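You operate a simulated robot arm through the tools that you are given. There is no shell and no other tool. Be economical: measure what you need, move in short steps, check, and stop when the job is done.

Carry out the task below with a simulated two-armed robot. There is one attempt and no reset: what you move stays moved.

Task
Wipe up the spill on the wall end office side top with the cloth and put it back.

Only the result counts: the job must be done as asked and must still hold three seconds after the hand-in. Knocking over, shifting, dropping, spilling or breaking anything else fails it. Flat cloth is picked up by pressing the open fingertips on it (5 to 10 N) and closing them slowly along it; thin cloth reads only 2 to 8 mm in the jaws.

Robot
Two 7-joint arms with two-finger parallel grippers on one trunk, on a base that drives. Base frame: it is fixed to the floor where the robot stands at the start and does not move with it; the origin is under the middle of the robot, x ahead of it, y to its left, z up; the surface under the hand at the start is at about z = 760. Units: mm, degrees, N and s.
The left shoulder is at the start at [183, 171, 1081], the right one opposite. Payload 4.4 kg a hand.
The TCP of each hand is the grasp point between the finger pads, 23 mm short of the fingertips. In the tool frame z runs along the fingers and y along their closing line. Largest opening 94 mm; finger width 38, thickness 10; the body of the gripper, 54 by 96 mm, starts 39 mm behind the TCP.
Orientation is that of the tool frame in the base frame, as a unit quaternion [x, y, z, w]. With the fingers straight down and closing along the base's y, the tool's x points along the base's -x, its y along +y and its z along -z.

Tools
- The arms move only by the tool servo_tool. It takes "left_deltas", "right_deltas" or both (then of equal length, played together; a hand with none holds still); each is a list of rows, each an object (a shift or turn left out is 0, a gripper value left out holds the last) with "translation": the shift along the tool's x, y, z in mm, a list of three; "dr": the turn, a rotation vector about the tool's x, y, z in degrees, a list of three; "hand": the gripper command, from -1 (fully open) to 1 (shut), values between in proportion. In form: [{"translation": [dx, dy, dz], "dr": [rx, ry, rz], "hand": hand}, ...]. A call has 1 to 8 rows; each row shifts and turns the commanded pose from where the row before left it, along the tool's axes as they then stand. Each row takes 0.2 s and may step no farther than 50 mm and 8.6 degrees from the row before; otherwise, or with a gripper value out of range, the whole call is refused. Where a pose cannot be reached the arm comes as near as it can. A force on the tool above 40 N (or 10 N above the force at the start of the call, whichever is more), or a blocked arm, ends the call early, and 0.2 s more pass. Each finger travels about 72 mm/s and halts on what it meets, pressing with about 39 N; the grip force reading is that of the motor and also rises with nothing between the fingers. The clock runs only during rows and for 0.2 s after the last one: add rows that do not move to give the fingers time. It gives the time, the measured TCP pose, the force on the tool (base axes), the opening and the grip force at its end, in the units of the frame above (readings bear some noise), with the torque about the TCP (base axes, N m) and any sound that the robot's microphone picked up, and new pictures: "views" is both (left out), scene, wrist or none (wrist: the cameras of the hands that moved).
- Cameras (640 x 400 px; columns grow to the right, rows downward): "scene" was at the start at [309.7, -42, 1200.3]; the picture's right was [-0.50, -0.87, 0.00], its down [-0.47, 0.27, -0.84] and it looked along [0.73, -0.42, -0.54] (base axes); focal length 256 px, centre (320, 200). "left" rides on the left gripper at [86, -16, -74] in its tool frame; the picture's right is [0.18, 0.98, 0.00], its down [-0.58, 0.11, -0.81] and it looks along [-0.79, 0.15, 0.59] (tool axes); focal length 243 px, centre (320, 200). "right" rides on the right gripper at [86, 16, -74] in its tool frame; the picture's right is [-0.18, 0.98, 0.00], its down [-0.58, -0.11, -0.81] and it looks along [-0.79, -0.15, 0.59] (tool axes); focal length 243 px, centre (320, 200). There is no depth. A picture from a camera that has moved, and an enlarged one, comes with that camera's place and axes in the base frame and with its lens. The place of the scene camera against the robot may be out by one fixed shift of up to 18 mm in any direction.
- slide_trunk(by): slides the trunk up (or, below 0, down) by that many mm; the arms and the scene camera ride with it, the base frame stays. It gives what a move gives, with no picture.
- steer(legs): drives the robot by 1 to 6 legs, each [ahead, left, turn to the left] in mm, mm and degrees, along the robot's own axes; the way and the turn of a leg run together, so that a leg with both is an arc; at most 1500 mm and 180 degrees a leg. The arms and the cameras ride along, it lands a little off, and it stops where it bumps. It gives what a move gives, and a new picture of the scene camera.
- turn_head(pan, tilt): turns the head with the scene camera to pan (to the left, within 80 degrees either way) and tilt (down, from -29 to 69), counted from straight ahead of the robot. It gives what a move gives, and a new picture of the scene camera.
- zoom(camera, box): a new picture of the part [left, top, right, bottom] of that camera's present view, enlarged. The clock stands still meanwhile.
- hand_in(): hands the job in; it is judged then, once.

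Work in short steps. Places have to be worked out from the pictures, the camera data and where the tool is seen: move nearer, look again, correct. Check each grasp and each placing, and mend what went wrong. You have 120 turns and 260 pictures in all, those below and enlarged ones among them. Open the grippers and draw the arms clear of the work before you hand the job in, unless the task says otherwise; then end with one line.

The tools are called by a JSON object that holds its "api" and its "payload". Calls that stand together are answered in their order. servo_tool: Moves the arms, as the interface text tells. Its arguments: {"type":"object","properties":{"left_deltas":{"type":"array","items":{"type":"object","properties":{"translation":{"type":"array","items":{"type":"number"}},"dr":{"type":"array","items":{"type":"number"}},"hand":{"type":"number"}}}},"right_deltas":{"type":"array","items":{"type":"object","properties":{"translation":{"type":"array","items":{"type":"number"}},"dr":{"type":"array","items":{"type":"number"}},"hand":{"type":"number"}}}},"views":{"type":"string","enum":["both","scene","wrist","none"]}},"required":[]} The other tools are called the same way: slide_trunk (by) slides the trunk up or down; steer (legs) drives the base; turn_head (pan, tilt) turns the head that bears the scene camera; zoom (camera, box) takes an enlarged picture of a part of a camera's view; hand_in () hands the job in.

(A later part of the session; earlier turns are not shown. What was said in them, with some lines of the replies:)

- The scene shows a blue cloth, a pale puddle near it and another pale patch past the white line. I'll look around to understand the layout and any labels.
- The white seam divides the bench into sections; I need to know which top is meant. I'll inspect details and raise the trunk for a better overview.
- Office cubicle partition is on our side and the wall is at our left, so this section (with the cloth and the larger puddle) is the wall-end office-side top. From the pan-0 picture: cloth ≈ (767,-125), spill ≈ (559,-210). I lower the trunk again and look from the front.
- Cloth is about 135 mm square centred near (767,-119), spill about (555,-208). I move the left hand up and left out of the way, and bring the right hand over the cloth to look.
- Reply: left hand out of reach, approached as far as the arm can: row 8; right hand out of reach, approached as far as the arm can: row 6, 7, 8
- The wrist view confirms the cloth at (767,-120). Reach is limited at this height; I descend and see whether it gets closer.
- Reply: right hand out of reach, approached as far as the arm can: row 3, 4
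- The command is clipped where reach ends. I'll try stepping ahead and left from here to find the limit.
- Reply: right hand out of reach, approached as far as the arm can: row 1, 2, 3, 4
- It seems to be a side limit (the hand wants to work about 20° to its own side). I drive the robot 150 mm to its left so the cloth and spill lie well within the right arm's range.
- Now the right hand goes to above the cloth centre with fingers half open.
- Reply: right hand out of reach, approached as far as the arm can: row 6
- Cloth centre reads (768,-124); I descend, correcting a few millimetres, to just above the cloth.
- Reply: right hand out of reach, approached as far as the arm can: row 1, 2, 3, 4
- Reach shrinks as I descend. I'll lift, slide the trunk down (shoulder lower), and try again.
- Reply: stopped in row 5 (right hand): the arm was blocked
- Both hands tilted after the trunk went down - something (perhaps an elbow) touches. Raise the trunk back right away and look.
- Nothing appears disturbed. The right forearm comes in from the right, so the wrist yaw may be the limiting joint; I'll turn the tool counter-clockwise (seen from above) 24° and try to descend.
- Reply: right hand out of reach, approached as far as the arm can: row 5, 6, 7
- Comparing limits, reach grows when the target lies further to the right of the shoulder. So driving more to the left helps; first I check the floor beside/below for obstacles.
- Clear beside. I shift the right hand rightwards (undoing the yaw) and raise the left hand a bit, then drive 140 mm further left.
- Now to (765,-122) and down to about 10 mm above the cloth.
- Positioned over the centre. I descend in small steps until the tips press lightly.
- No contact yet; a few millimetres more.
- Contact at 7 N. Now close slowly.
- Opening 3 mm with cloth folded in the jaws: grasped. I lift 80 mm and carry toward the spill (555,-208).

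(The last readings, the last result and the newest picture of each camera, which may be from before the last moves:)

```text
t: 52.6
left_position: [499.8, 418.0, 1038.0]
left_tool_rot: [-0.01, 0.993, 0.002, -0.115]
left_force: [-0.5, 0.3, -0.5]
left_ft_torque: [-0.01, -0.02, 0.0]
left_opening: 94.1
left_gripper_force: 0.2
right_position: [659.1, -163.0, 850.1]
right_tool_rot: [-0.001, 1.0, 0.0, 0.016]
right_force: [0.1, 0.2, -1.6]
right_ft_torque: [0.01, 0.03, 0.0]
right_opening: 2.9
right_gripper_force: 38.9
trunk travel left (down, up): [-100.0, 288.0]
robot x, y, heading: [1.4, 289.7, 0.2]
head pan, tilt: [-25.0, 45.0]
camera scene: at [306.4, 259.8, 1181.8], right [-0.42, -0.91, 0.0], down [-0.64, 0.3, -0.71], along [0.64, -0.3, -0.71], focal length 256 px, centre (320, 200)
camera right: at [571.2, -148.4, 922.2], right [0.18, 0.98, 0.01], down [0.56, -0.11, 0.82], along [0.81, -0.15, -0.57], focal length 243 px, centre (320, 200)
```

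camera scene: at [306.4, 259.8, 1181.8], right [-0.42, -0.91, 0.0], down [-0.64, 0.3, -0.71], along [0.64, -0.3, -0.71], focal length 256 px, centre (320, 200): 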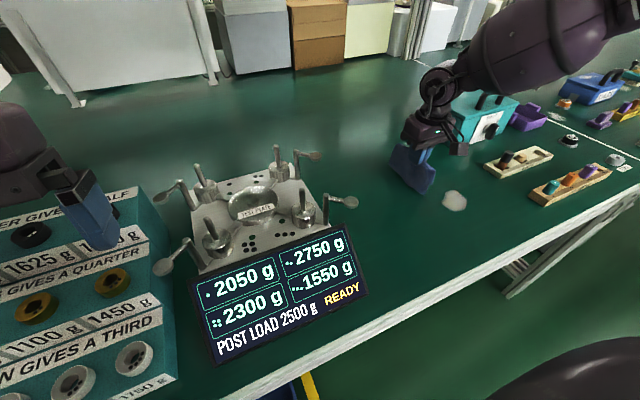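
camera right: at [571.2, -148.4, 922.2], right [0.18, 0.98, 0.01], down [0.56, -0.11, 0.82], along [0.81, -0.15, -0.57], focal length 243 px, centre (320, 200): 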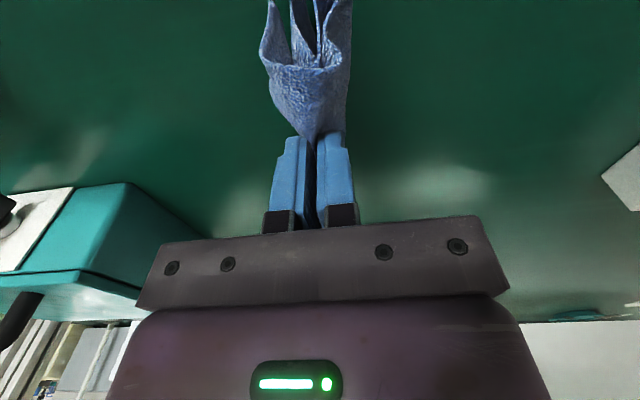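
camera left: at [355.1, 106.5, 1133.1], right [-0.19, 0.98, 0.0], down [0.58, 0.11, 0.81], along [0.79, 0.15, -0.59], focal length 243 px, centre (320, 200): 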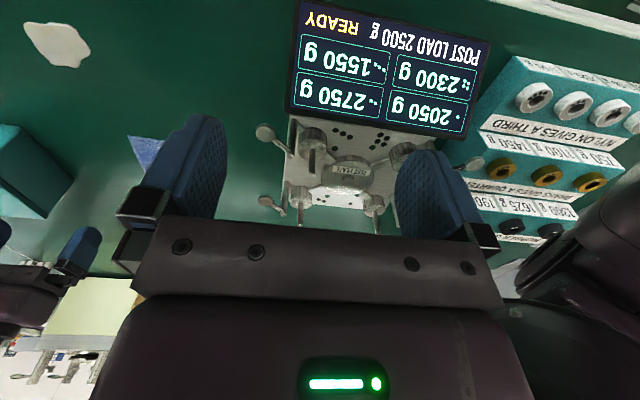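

Cloth held. Now over the spill centre and lower until the cloth presses.

{"api": "servo_tool", "payload": {"right_deltas": [{"translation": [30, -12, 0]}, {"translation": [30, -12, 0]}, {"translation": [30, -12, 0]}, {"translation": [14, -9, 10]}, {"translation": [0, 0, 20]}, {"translation": [0, 0, 15]}, {"translation": [0, 0, 10]}, {}]}}

```text
t: 54.4
left_position: [498.4, 417.0, 1038.7]
left_tool_rot: [-0.01, 0.993, 0.001, -0.115]
left_force: [-0.3, -0.3, -0.2]
left_ft_torque: [0.02, 0.0, 0.03]
left_opening: 94.1
left_gripper_force: 0.0
right_position: [557.1, -208.5, 792.6]
right_tool_rot: [-0.002, 1.0, 0.0, 0.017]
right_force: [0.6, -0.3, 3.4]
right_ft_torque: [0.02, -0.06, -0.01]
right_opening: 3.0
right_gripper_force: 39.0
trunk travel left (down, up): [-100.0, 288.0]
robot x, y, heading: [-0.9, 289.7, -0.1]
head pan, tilt: [-25.0, 45.0]
camera scene: at [305.7, 259.6, 1182.2], right [-0.42, -0.91, 0.0], down [-0.64, 0.3, -0.71], along [0.64, -0.3, -0.71], focal length 256 px, centre (320, 200)
camera right: at [467.4, -192.9, 864.8], right [0.18, 0.98, 0.01], down [0.55, -0.11, 0.82], along [0.81, -0.15, -0.57], focal length 243 px, centre (320, 200)
```

scene: 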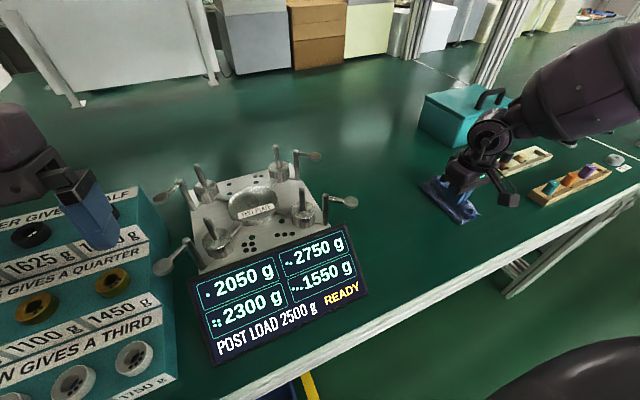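
right: 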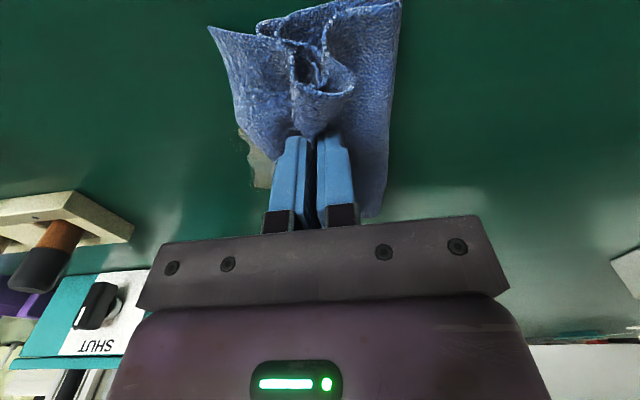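

3.4 N contact; spill peeks out at the right (y≈-250). I press a little more and wipe back and forth over its area.

{"api": "servo_tool", "payload": {"right_deltas": [{"translation": [0, 0, 3]}, {"translation": [0, -20, 0]}, {"translation": [0, -20, 0]}, {"translation": [-20, 0, 0]}, {"translation": [0, 20, 0]}, {"translation": [0, 20, 0]}, {"translation": [0, 20, 0]}, {"translation": [0, 15, 0]}], "views": "none"}}

{"api": "servo_tool", "payload": {"right_deltas": [{"translation": [20, 0, 0]}, {"translation": [0, -20, 0]}, {"translation": [0, -20, 0]}, {"translation": [0, -20, 0]}, {"translation": [0, -20, 0]}, {"translation": [20, 0, 0]}, {"translation": [0, 20, 0]}, {"translation": [0, 20, 0]}], "views": "wrist"}}

```text
t: 56.2
left_position: [498.1, 417.3, 1039.0]
left_tool_rot: [-0.011, 0.993, 0.001, -0.115]
left_force: [-0.4, 0.4, -0.3]
left_ft_torque: [0.0, 0.02, 0.05]
left_opening: 94.1
left_gripper_force: 0.0
right_position: [576.3, -171.9, 789.6]
right_tool_rot: [-0.001, 1.0, 0.0, 0.016]
right_force: [-0.1, 0.0, 1.1]
right_ft_torque: [0.01, 0.03, 0.03]
right_opening: 3.1
right_gripper_force: 38.4
trunk travel left (down, up): [-100.0, 288.0]
robot x, y, heading: [1.4, 288.6, 0.1]
head pan, tilt: [-25.0, 45.0]
```

```text
t: 58.0
left_position: [498.1, 416.1, 1039.9]
left_tool_rot: [-0.01, 0.993, 0.001, -0.114]
left_force: [0.3, 0.6, 0.1]
left_ft_torque: [0.0, -0.01, -0.01]
left_opening: 94.2
left_gripper_force: 0.0
right_position: [535.5, -212.9, 786.8]
right_tool_rot: [-0.001, 1.0, 0.0, 0.016]
right_force: [1.0, -0.3, 1.5]
right_ft_torque: [-0.02, 0.0, 0.0]
right_opening: 3.1
right_gripper_force: 39.1
trunk travel left (down, up): [-100.0, 288.0]
robot x, y, heading: [-2.0, 291.8, 0.0]
head pan, tilt: [-25.0, 45.0]
camera right: at [447.8, -198.1, 860.3], right [0.18, 0.98, 0.01], down [0.56, -0.11, 0.82], along [0.81, -0.15, -0.57], focal length 243 px, centre (320, 200)
```

right: 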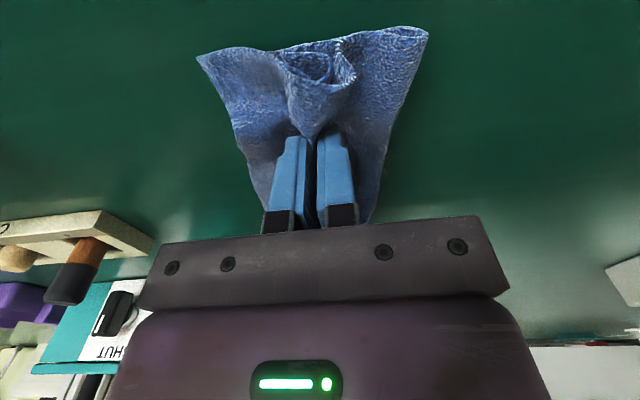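

Looks mostly wiped. I'll do one more firmer pass, then lift and check the surface.

{"api": "servo_tool", "payload": {"right_deltas": [{"translation": [0, 20, 2]}, {"translation": [0, 15, 0]}, {"translation": [-20, 0, 0]}, {"translation": [0, -20, 0]}, {"translation": [0, -20, 0]}, {"translation": [0, -20, 0]}, {"translation": [0, -20, 0]}, {"translation": [-20, 0, 0]}], "views": "none"}}

{"api": "servo_tool", "payload": {"right_deltas": [{"translation": [0, 20, 0]}, {"translation": [0, 20, 0]}, {"translation": [0, 20, 0]}, {"translation": [-10, 10, -5]}, {"translation": [-20, 10, -20]}, {"translation": [-30, 20, -30]}, {"translation": [-30, 20, -20]}, {"translation": [-30, 10, 0]}]}}

{"api": "zoom", "payload": {"camera": "scene", "box": [380, 140, 540, 240]}}

```text
t: 59.8
left_position: [498.1, 417.4, 1038.4]
left_tool_rot: [-0.01, 0.993, 0.001, -0.115]
left_force: [0.0, 0.1, -0.8]
left_ft_torque: [-0.01, 0.01, 0.01]
left_opening: 93.9
left_gripper_force: 0.1
right_position: [575.8, -259.0, 787.4]
right_tool_rot: [-0.001, 1.0, -0.001, 0.015]
right_force: [-0.7, -0.9, 1.5]
right_ft_torque: [-0.03, 0.01, 0.05]
right_opening: 3.0
right_gripper_force: 38.6
trunk travel left (down, up): [-100.0, 288.0]
robot x, y, heading: [-1.5, 290.6, 0.0]
head pan, tilt: [-25.0, 45.0]
```

```text
t: 61.6
left_position: [500.6, 417.6, 1037.4]
left_tool_rot: [-0.01, 0.993, 0.002, -0.116]
left_force: [0.7, -0.5, -0.6]
left_ft_torque: [-0.02, 0.04, 0.0]
left_opening: 93.9
left_gripper_force: 0.0
right_position: [694.5, -127.3, 866.0]
right_tool_rot: [-0.001, 1.0, 0.0, 0.015]
right_force: [0.2, -0.8, -1.4]
right_ft_torque: [0.01, -0.02, 0.01]
right_opening: 3.1
right_gripper_force: 38.9
trunk travel left (down, up): [-100.0, 288.0]
robot x, y, heading: [-1.0, 289.8, 0.3]
head pan, tilt: [-25.0, 45.0]
camera scene: at [306.8, 259.8, 1181.6], right [-0.42, -0.91, 0.0], down [-0.64, 0.3, -0.71], along [0.64, -0.3, -0.71], focal length 256 px, centre (320, 200)
camera right: at [605.3, -112.5, 938.1], right [0.18, 0.98, 0.01], down [0.56, -0.11, 0.82], along [0.81, -0.15, -0.57], focal length 243 px, centre (320, 200)
```

scene: 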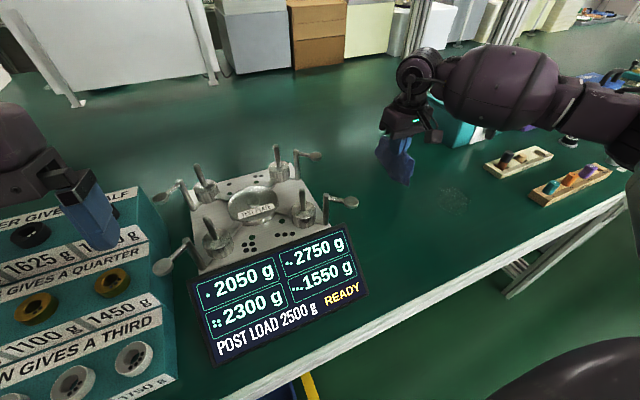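
right: 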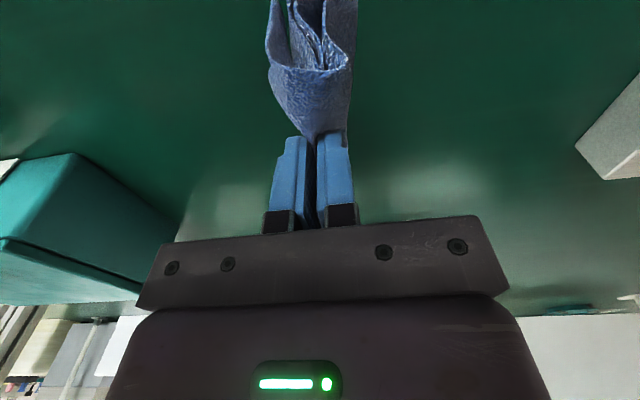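

```text
4.00 times, centred on (460, 190) of scene
camera zoom: at [306.8, 259.8, 1181.6], right [-0.42, -0.91, 0.0], down [-0.64, 0.3, -0.71], along [0.64, -0.3, -0.71], focal length 1024 px, centre (-240, 240)
```

zoom: 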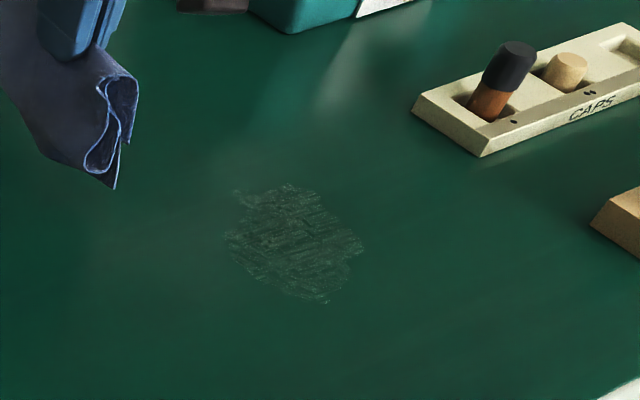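

A faint streaky residue remains around (556,-203). I go back and wipe it again with firmer pressure.

{"api": "servo_tool", "payload": {"right_deltas": [{"translation": [35, -20, 0]}, {"translation": [35, -20, 0]}, {"translation": [35, -20, 20]}, {"translation": [33, -16, 20]}, {"translation": [0, 0, 20]}, {"translation": [0, 0, 15]}, {"translation": [0, 0, 5]}, {}], "views": "none"}}

```text
t: 63.4
left_position: [495.9, 417.0, 1041.7]
left_tool_rot: [-0.011, 0.994, 0.0, -0.113]
left_force: [0.0, 1.1, 0.2]
left_ft_torque: [0.02, 0.0, -0.05]
left_opening: 94.0
left_gripper_force: 0.1
right_position: [559.3, -205.1, 786.6]
right_tool_rot: [-0.002, 1.0, -0.001, 0.019]
right_force: [-3.5, -6.2, 29.7]
right_ft_torque: [-0.16, 0.28, 0.03]
right_opening: 3.1
right_gripper_force: 38.6
trunk travel left (down, up): [-100.0, 288.0]
robot x, y, heading: [2.4, 287.7, 0.2]
head pan, tilt: [-25.0, 45.0]
```

30 N is firm; I back off 2 mm and stroke across.

{"api": "servo_tool", "payload": {"right_deltas": [{"translation": [0, 0, -2]}, {"translation": [-20, 0, 0]}, {"translation": [-20, 0, 0]}, {"translation": [0, -20, 0]}, {"translation": [20, 0, 0]}, {"translation": [20, 0, 0]}, {"translation": [20, 0, 0]}, {"translation": [20, 0, 0]}], "views": "none"}}

{"api": "servo_tool", "payload": {"right_deltas": [{"translation": [0, -20, 1]}, {"translation": [-20, 0, 0]}, {"translation": [-20, 0, 0]}, {"translation": [-20, 0, 0]}, {"translation": [-20, 0, 0]}, {"translation": [0, 20, 0]}, {"translation": [0, 20, 0]}, {"translation": [0, 20, 0]}], "views": "none"}}

{"api": "servo_tool", "payload": {"right_deltas": [{"translation": [20, 0, 1]}, {"translation": [20, 0, 0]}, {"translation": [20, 0, 0]}, {"translation": [20, 0, 0]}, {"translation": [0, 20, 0]}, {"translation": [-20, 0, 0]}, {"translation": [-20, 0, 0]}, {"translation": [-20, 0, 0]}], "views": "none"}}

{"api": "servo_tool", "payload": {"right_deltas": [{"translation": [-20, 0, 0]}, {"translation": [0, 0, -20]}, {"translation": [-25, 15, -25]}, {"translation": [-30, 20, -30]}, {"translation": [-30, 10, 0]}, {}], "views": "scene"}}

{"api": "zoom", "payload": {"camera": "scene", "box": [380, 140, 540, 240]}}

```text
t: 65.4
left_position: [497.3, 418.3, 1039.5]
left_tool_rot: [-0.01, 0.993, 0.001, -0.115]
left_force: [0.4, 0.3, 0.5]
left_ft_torque: [0.0, 0.0, -0.03]
left_opening: 94.0
left_gripper_force: 0.1
right_position: [519.6, -221.3, 787.4]
right_tool_rot: [-0.003, 1.0, -0.002, 0.02]
right_force: [-4.1, 0.2, 27.1]
right_ft_torque: [0.02, 0.3, -0.02]
right_opening: 3.1
right_gripper_force: 39.3
trunk travel left (down, up): [-100.0, 288.0]
robot x, y, heading: [0.0, 289.5, 0.3]
head pan, tilt: [-25.0, 45.0]
stopped in row 8 (right hand): the force on the tool passed its limit at 43 N (the readings are from after the stop); the commanded pose is now the measured one
```

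```text
t: 67.2
left_position: [497.6, 417.6, 1039.1]
left_tool_rot: [-0.01, 0.993, 0.001, -0.116]
left_force: [0.1, 0.7, -1.4]
left_ft_torque: [0.02, 0.01, 0.01]
left_opening: 94.0
left_gripper_force: 0.1
right_position: [600.1, -179.6, 786.8]
right_tool_rot: [-0.001, 1.0, -0.001, 0.019]
right_force: [0.0, -5.9, 17.9]
right_ft_torque: [-0.12, 0.13, 0.02]
right_opening: 3.0
right_gripper_force: 39.0
trunk travel left (down, up): [-100.0, 288.0]
robot x, y, heading: [0.5, 289.2, 0.2]
head pan, tilt: [-25.0, 45.0]
```

```text
t: 68.3
left_position: [497.3, 416.4, 1039.7]
left_tool_rot: [-0.01, 0.993, 0.001, -0.115]
left_force: [0.8, 0.0, 0.0]
left_ft_torque: [0.01, 0.01, 0.03]
left_opening: 93.9
left_gripper_force: 0.1
right_position: [520.6, -179.8, 786.6]
right_tool_rot: [-0.002, 1.0, -0.005, 0.02]
right_force: [-6.9, 0.5, 30.0]
right_ft_torque: [0.09, 0.44, 0.03]
right_opening: 3.1
right_gripper_force: 39.3
trunk travel left (down, up): [-100.0, 288.0]
robot x, y, heading: [-0.6, 290.7, -0.1]
head pan, tilt: [-25.0, 45.0]
stopped in row 5 (right hand): the force on the tool passed its limit at 45 N (the readings are from after the stop); the commanded pose is now the measured one
```

```text
t: 69.7
left_position: [498.6, 417.7, 1039.6]
left_tool_rot: [-0.01, 0.993, 0.002, -0.115]
left_force: [-0.3, 0.7, 0.7]
left_ft_torque: [0.02, -0.01, -0.02]
left_opening: 94.1
left_gripper_force: 0.1
right_position: [624.0, -132.3, 863.7]
right_tool_rot: [-0.001, 1.0, -0.004, 0.019]
right_force: [0.7, -0.2, -0.3]
right_ft_torque: [0.01, 0.0, 0.01]
right_opening: 3.0
right_gripper_force: 39.3
trunk travel left (down, up): [-100.0, 288.0]
robot x, y, heading: [0.1, 286.4, 0.4]
head pan, tilt: [-25.0, 45.0]
camera scene: at [305.5, 259.6, 1182.3], right [-0.42, -0.91, 0.0], down [-0.64, 0.3, -0.71], along [0.64, -0.3, -0.71], focal length 256 px, centre (320, 200)
```

scene: 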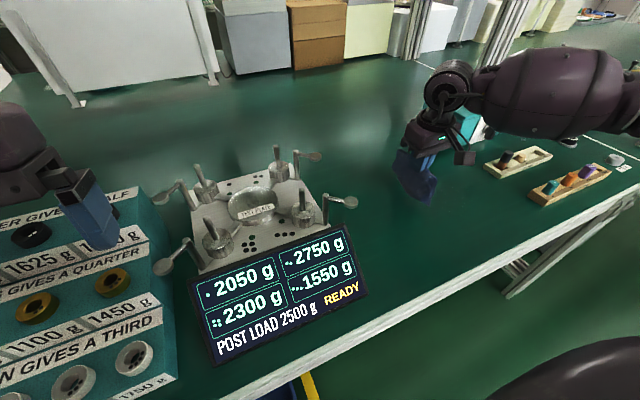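

```text
4.00 times, centred on (460, 190) of scene
camera zoom: at [305.5, 259.6, 1182.3], right [-0.42, -0.91, 0.0], down [-0.64, 0.3, -0.71], along [0.64, -0.3, -0.71], focal length 1024 px, centre (-240, 240)
```

zoom: 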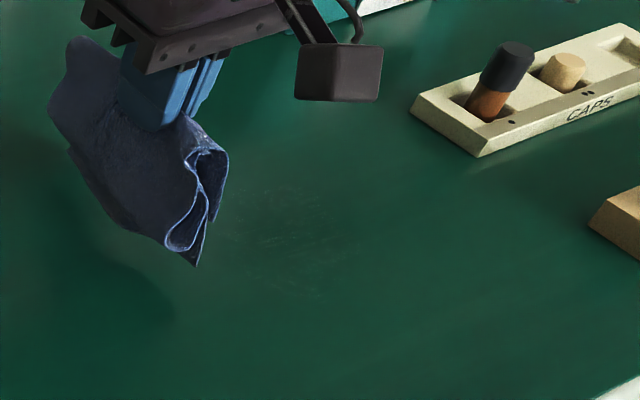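

Almost gone; a very faint trace remains. One more firm pass.

{"api": "servo_tool", "payload": {"right_deltas": [{"translation": [25, -35, 20]}, {"translation": [5, -30, 20]}, {"translation": [0, -8, 20]}, {"translation": [0, 0, 14]}, {"translation": [0, 0, 2]}, {"translation": [20, 0, 0]}, {"translation": [20, 0, 0]}, {"translation": [20, 0, 0]}], "views": "none"}}

{"api": "servo_tool", "payload": {"right_deltas": [{"translation": [0, -18, 0]}, {"translation": [-25, 0, 0]}, {"translation": [-25, 0, 0]}, {"translation": [-25, 0, 0]}, {"translation": [0, -18, 0]}, {"translation": [25, 0, 0]}, {"translation": [25, 0, 0]}, {"translation": [25, 0, 0]}], "views": "none"}}

{"api": "servo_tool", "payload": {"right_deltas": [{"translation": [0, 18, 0]}, {"translation": [0, 18, 0]}, {"translation": [0, 18, 0]}, {"translation": [-20, 0, 0]}, {"translation": [-20, 0, 0]}, {"translation": [-20, 0, 0]}, {"translation": [0, 0, 0]}], "views": "none"}}

```text
t: 71.5
left_position: [497.8, 417.9, 1039.0]
left_tool_rot: [-0.01, 0.993, 0.001, -0.114]
left_force: [0.3, -0.1, -0.4]
left_ft_torque: [0.01, 0.01, 0.03]
left_opening: 94.1
left_gripper_force: 0.0
right_position: [535.9, -206.5, 786.5]
right_tool_rot: [-0.003, 1.0, -0.006, 0.023]
right_force: [7.3, -1.9, 30.9]
right_ft_torque: [0.15, 0.03, -0.09]
right_opening: 3.1
right_gripper_force: 38.9
trunk travel left (down, up): [-100.0, 288.0]
robot x, y, heading: [-1.5, 287.2, -0.1]
head pan, tilt: [-25.0, 45.0]
```

```text
t: 73.3
left_position: [498.0, 418.0, 1038.3]
left_tool_rot: [-0.01, 0.993, 0.0, -0.115]
left_force: [-0.7, 0.7, -0.6]
left_ft_torque: [-0.03, -0.01, -0.06]
left_opening: 93.8
left_gripper_force: 0.1
right_position: [536.8, -243.4, 787.0]
right_tool_rot: [-0.001, 1.0, -0.005, 0.021]
right_force: [4.7, -1.5, 29.4]
right_ft_torque: [0.13, 0.08, -0.02]
right_opening: 3.0
right_gripper_force: 39.2
trunk travel left (down, up): [-100.0, 288.0]
robot x, y, heading: [-0.7, 291.4, 0.3]
head pan, tilt: [-25.0, 45.0]
```

```text
t: 74.0
left_position: [497.9, 418.0, 1040.1]
left_tool_rot: [-0.011, 0.993, 0.0, -0.115]
left_force: [0.9, -0.2, 0.1]
left_ft_torque: [-0.01, 0.0, 0.03]
left_opening: 93.8
left_gripper_force: 0.0
right_position: [536.7, -205.1, 786.8]
right_tool_rot: [-0.003, 1.0, -0.006, 0.022]
right_force: [-6.2, 0.2, 26.5]
right_ft_torque: [0.11, 0.31, 0.01]
right_opening: 2.7
right_gripper_force: 38.4
trunk travel left (down, up): [-100.0, 288.0]
robot x, y, heading: [0.6, 289.3, -0.0]
head pan, tilt: [-25.0, 45.0]
stopped in row 3 (right hand): the force on the tool passed its limit at 42 N (the readings are from after the stop); the commanded pose is now the measured one
```

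Finish with a stroke at y≈-180 and lift away toward the cloth's home.

{"api": "servo_tool", "payload": {"right_deltas": [{"translation": [0, 20, -1]}, {"translation": [-25, 0, 0]}, {"translation": [-25, 0, 0]}, {"translation": [-25, 0, 0]}, {"translation": [0, 0, -25]}, {"translation": [-30, 10, -25]}, {"translation": [-35, 15, -20]}, {"translation": [-35, 15, 0]}], "views": "none"}}

{"api": "servo_tool", "payload": {"right_deltas": [{"translation": [-30, 10, 0]}, {"translation": [-20, 5, 0]}, {}]}}

{"api": "zoom", "payload": {"camera": "scene", "box": [380, 140, 540, 240]}}

```text
t: 75.8
left_position: [499.8, 418.3, 1037.8]
left_tool_rot: [-0.011, 0.993, 0.001, -0.116]
left_force: [0.5, 0.6, 0.2]
left_ft_torque: [0.01, 0.03, 0.01]
left_opening: 94.1
left_gripper_force: 0.0
right_position: [711.1, -143.8, 860.5]
right_tool_rot: [-0.003, 1.0, -0.005, 0.018]
right_force: [-0.1, -0.1, -0.1]
right_ft_torque: [0.05, 0.03, 0.0]
right_opening: 3.0
right_gripper_force: 39.5
trunk travel left (down, up): [-100.0, 288.0]
robot x, y, heading: [-0.8, 291.4, 0.2]
head pan, tilt: [-25.0, 45.0]
```

```text
t: 76.6
left_position: [498.9, 416.7, 1038.2]
left_tool_rot: [-0.011, 0.993, 0.001, -0.117]
left_force: [0.7, -0.5, -0.3]
left_ft_torque: [-0.02, 0.0, 0.0]
left_opening: 93.8
left_gripper_force: 0.0
right_position: [761.0, -129.1, 862.4]
right_tool_rot: [-0.003, 1.0, -0.005, 0.018]
right_force: [0.1, -0.7, -0.5]
right_ft_torque: [-0.01, -0.01, -0.01]
right_opening: 2.9
right_gripper_force: 39.7
trunk travel left (down, up): [-100.0, 288.0]
robot x, y, heading: [-0.6, 285.5, 0.0]
head pan, tilt: [-25.0, 45.0]
camera scene: at [305.9, 259.1, 1182.1], right [-0.42, -0.91, 0.0], down [-0.64, 0.3, -0.71], along [0.64, -0.3, -0.71], focal length 256 px, centre (320, 200)
camera right: at [670.8, -114.2, 934.5], right [0.18, 0.98, 0.0], down [0.55, -0.1, 0.83], along [0.82, -0.15, -0.56], focal length 243 px, centre (320, 200)
```

scene: 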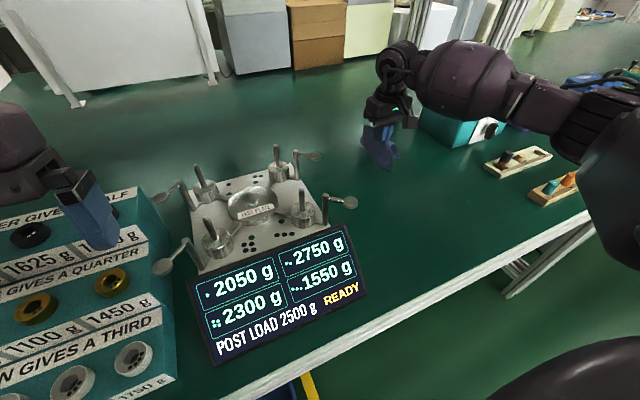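
right: 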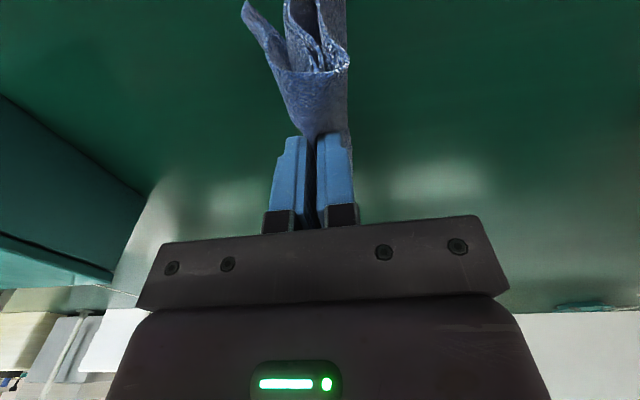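

```text
4.00 times, centred on (460, 190) of scene
camera zoom: at [305.9, 259.1, 1182.1], right [-0.42, -0.91, 0.0], down [-0.64, 0.3, -0.71], along [0.64, -0.3, -0.71], focal length 1024 px, centre (-240, 240)
```

zoom: 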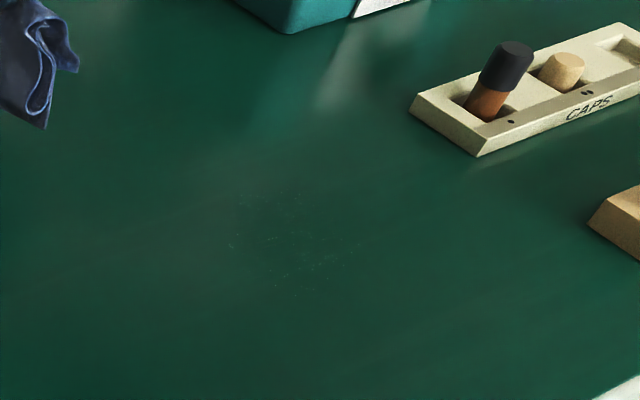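

The spill is gone but for a few specks. Now I lower the cloth at its home (770,-123).

{"api": "servo_tool", "payload": {"right_deltas": [{"translation": [-5, 3, 15]}, {"translation": [-4, 3, 15]}, {"translation": [0, 0, 15]}, {"translation": [0, 0, 12]}, {"translation": [0, 0, 10]}, {"translation": [0, 0, 4]}, {}], "views": "wrist"}}

```text
t: 78.2
left_position: [498.1, 416.0, 1038.4]
left_tool_rot: [-0.01, 0.993, 0.002, -0.115]
left_force: [-0.2, -0.3, 0.0]
left_ft_torque: [0.0, 0.03, -0.01]
left_opening: 93.9
left_gripper_force: 0.2
right_position: [771.4, -124.5, 792.4]
right_tool_rot: [-0.002, 1.0, -0.005, 0.019]
right_force: [0.8, -0.5, 2.1]
right_ft_torque: [-0.01, -0.02, 0.0]
right_opening: 3.0
right_gripper_force: 38.9
trunk travel left (down, up): [-100.0, 288.0]
robot x, y, heading: [0.8, 288.7, 0.1]
head pan, tilt: [-25.0, 45.0]
camera right: at [681.7, -109.6, 864.3], right [0.18, 0.98, 0.0], down [0.55, -0.1, 0.83], along [0.82, -0.15, -0.56], focal length 243 px, centre (320, 200)
```

right: 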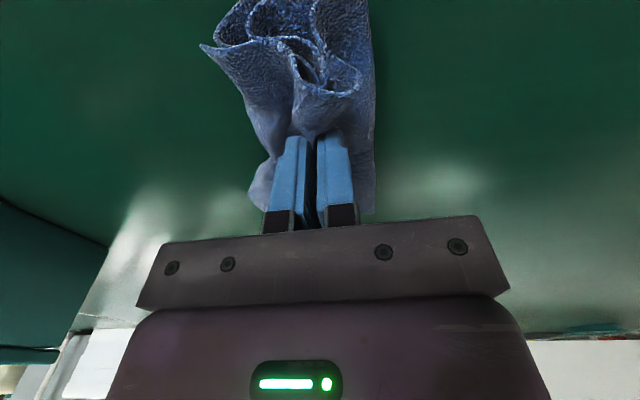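

Bunched a bit. Press down slightly and open slowly to spread it.

{"api": "servo_tool", "payload": {"right_deltas": [{"translation": [0, 0, 4]}, {"translation": [0, 0, 3]}, {"hand": 0.85}, {"hand": 0.7}, {"hand": 0.5}, {"hand": 0.3}, {"hand": 0.1}, {}]}}

```text
t: 80.0
left_position: [498.0, 417.6, 1039.2]
left_tool_rot: [-0.01, 0.993, 0.001, -0.115]
left_force: [-0.2, -0.2, 0.5]
left_ft_torque: [0.01, -0.02, 0.05]
left_opening: 94.0
left_gripper_force: 0.0
right_position: [770.6, -125.0, 786.7]
right_tool_rot: [-0.002, 1.0, -0.006, 0.02]
right_force: [1.3, 5.6, 15.4]
right_ft_torque: [-0.29, 0.04, 0.02]
right_opening: 39.5
right_gripper_force: 0.0
trunk travel left (down, up): [-100.0, 288.0]
robot x, y, heading: [0.8, 289.3, 0.0]
head pan, tilt: [-25.0, 45.0]
camera scene: at [304.7, 260.3, 1182.6], right [-0.42, -0.91, 0.0], down [-0.64, 0.3, -0.71], along [0.64, -0.3, -0.71], focal length 256 px, centre (320, 200)
camera right: at [681.3, -109.4, 859.2], right [0.18, 0.98, 0.0], down [0.55, -0.1, 0.83], along [0.82, -0.15, -0.56], focal length 243 px, centre (320, 200)
```

scene: 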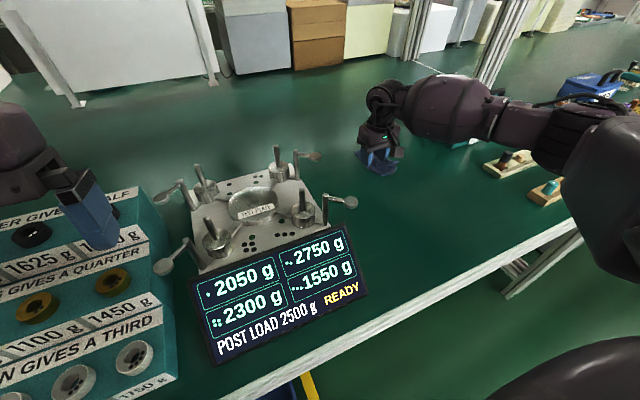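
right: 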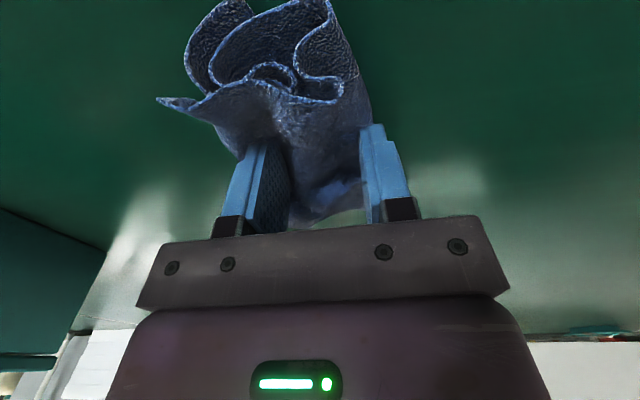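

Released; the cloth hasn't fully spread. I lift straight up and view it.

{"api": "servo_tool", "payload": {"right_deltas": [{"translation": [0, 0, -10]}, {"translation": [0, 0, -20]}, {"translation": [0, 0, -30]}, {"translation": [0, 0, -30]}, {"translation": [30, 0, -30]}, {"translation": [30, 0, 0]}, {"translation": [30, 0, 0]}, {}]}}

{"api": "zoom", "payload": {"camera": "scene", "box": [300, 110, 460, 210]}}

```text
t: 81.8
left_position: [500.1, 415.9, 1038.8]
left_tool_rot: [-0.01, 0.993, 0.001, -0.116]
left_force: [-0.5, 0.0, 1.1]
left_ft_torque: [-0.01, 0.02, 0.02]
left_opening: 93.9
left_gripper_force: 0.0
right_position: [675.8, -123.0, 899.8]
right_tool_rot: [-0.002, 1.0, -0.004, 0.018]
right_force: [-0.4, -0.2, -0.2]
right_ft_torque: [-0.03, 0.0, 0.02]
right_opening: 42.2
right_gripper_force: 0.2
trunk travel left (down, up): [-100.0, 288.0]
robot x, y, heading: [-1.7, 292.6, 0.2]
head pan, tilt: [-25.0, 45.0]
camera scene: at [306.5, 259.2, 1181.7], right [-0.42, -0.91, 0.0], down [-0.64, 0.3, -0.71], along [0.64, -0.3, -0.71], focal length 256 px, centre (320, 200)
camera right: at [586.9, -108.0, 971.9], right [0.18, 0.98, 0.0], down [0.55, -0.1, 0.83], along [0.81, -0.15, -0.56], focal length 243 px, centre (320, 200)
```

scene: 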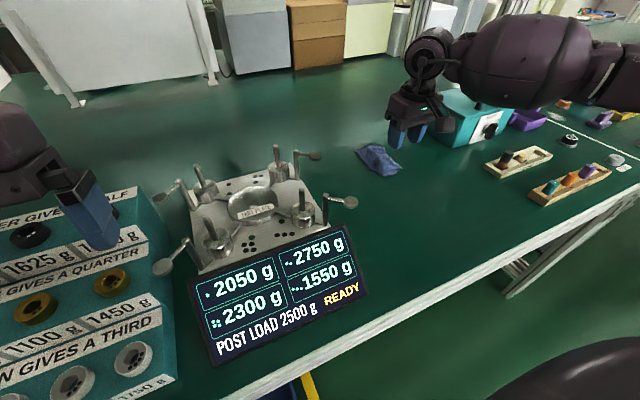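
right: 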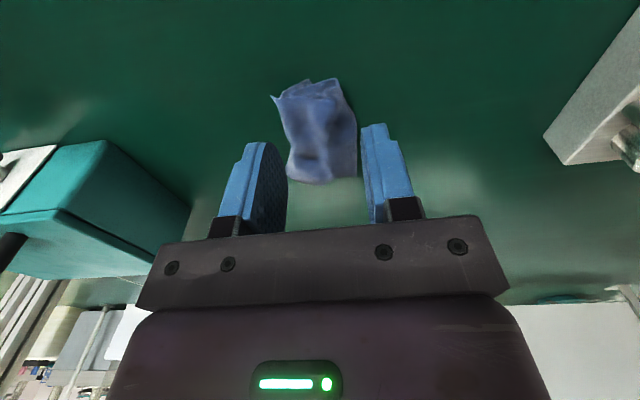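

```text
4.00 times, centred on (380, 160) of scene
camera zoom: at [306.5, 259.2, 1181.7], right [-0.42, -0.91, 0.0], down [-0.64, 0.3, -0.71], along [0.64, -0.3, -0.71], focal length 1024 px, centre (80, 360)
```

zoom: 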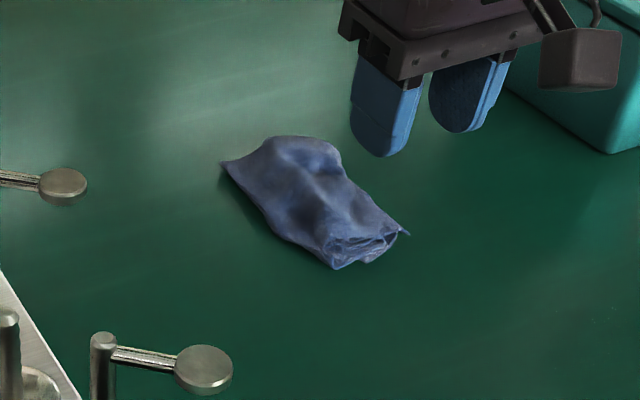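

The cloth lies at its home, centred about (760,-126), loosely folded. I check the spill site once more close up.

{"api": "zoom", "payload": {"camera": "scene", "box": [420, 170, 500, 220]}}

```text
8.00 times, centred on (460, 195) of scene
camera zoom: at [306.5, 259.2, 1181.7], right [-0.42, -0.91, 0.0], down [-0.64, 0.3, -0.71], along [0.64, -0.3, -0.71], focal length 2049 px, centre (-800, 240)
```

zoom: 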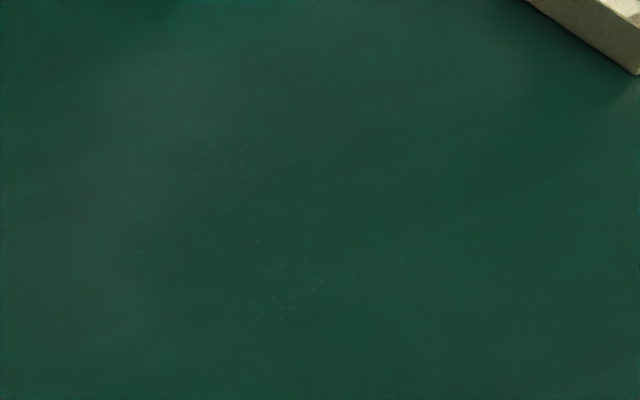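

Surface is clean. I open the gripper and draw the right arm clear.

{"api": "servo_tool", "payload": {"right_deltas": [{"translation": [20, -20, -20], "hand": -1}, {"translation": [20, -20, -20]}, {"translation": [20, -20, -20]}, {"translation": [20, -20, -20]}, {"translation": [0, -20, -20]}, {}, {}], "views": "scene"}}

```text
t: 83.4
left_position: [498.8, 416.4, 1038.9]
left_tool_rot: [-0.01, 0.993, 0.002, -0.117]
left_force: [0.2, 0.5, -0.5]
left_ft_torque: [0.0, 0.0, 0.02]
left_opening: 94.2
left_gripper_force: 0.0
right_position: [592.0, -222.6, 1000.1]
right_tool_rot: [-0.002, 1.0, -0.006, 0.019]
right_force: [0.0, -1.0, -0.3]
right_ft_torque: [0.0, 0.02, -0.02]
right_opening: 94.1
right_gripper_force: 0.1
trunk travel left (down, up): [-100.0, 288.0]
robot x, y, heading: [-0.8, 292.5, 0.2]
head pan, tilt: [-25.0, 45.0]
camera scene: at [306.0, 259.1, 1182.0], right [-0.42, -0.91, 0.0], down [-0.64, 0.3, -0.71], along [0.64, -0.3, -0.71], focal length 256 px, centre (320, 200)
```

scene: 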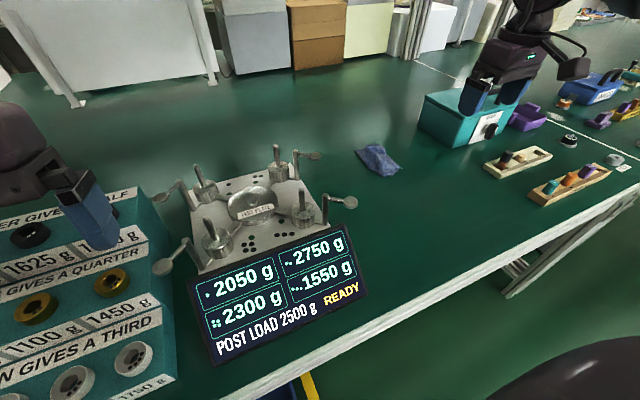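

Cloth is back, the surface is clean, everything else is in place, hands are open and clear. Handing in.

{"api": "hand_in", "payload": {}}

```text
The job is handed in.
```

I wiped up the spill on the wall end office side top until only a few faint specks showed, and put the cloth back within about 10 mm of its starting spot. It's loosely folded rather than flat as it was before. Nothing else looked moved in the last picture.
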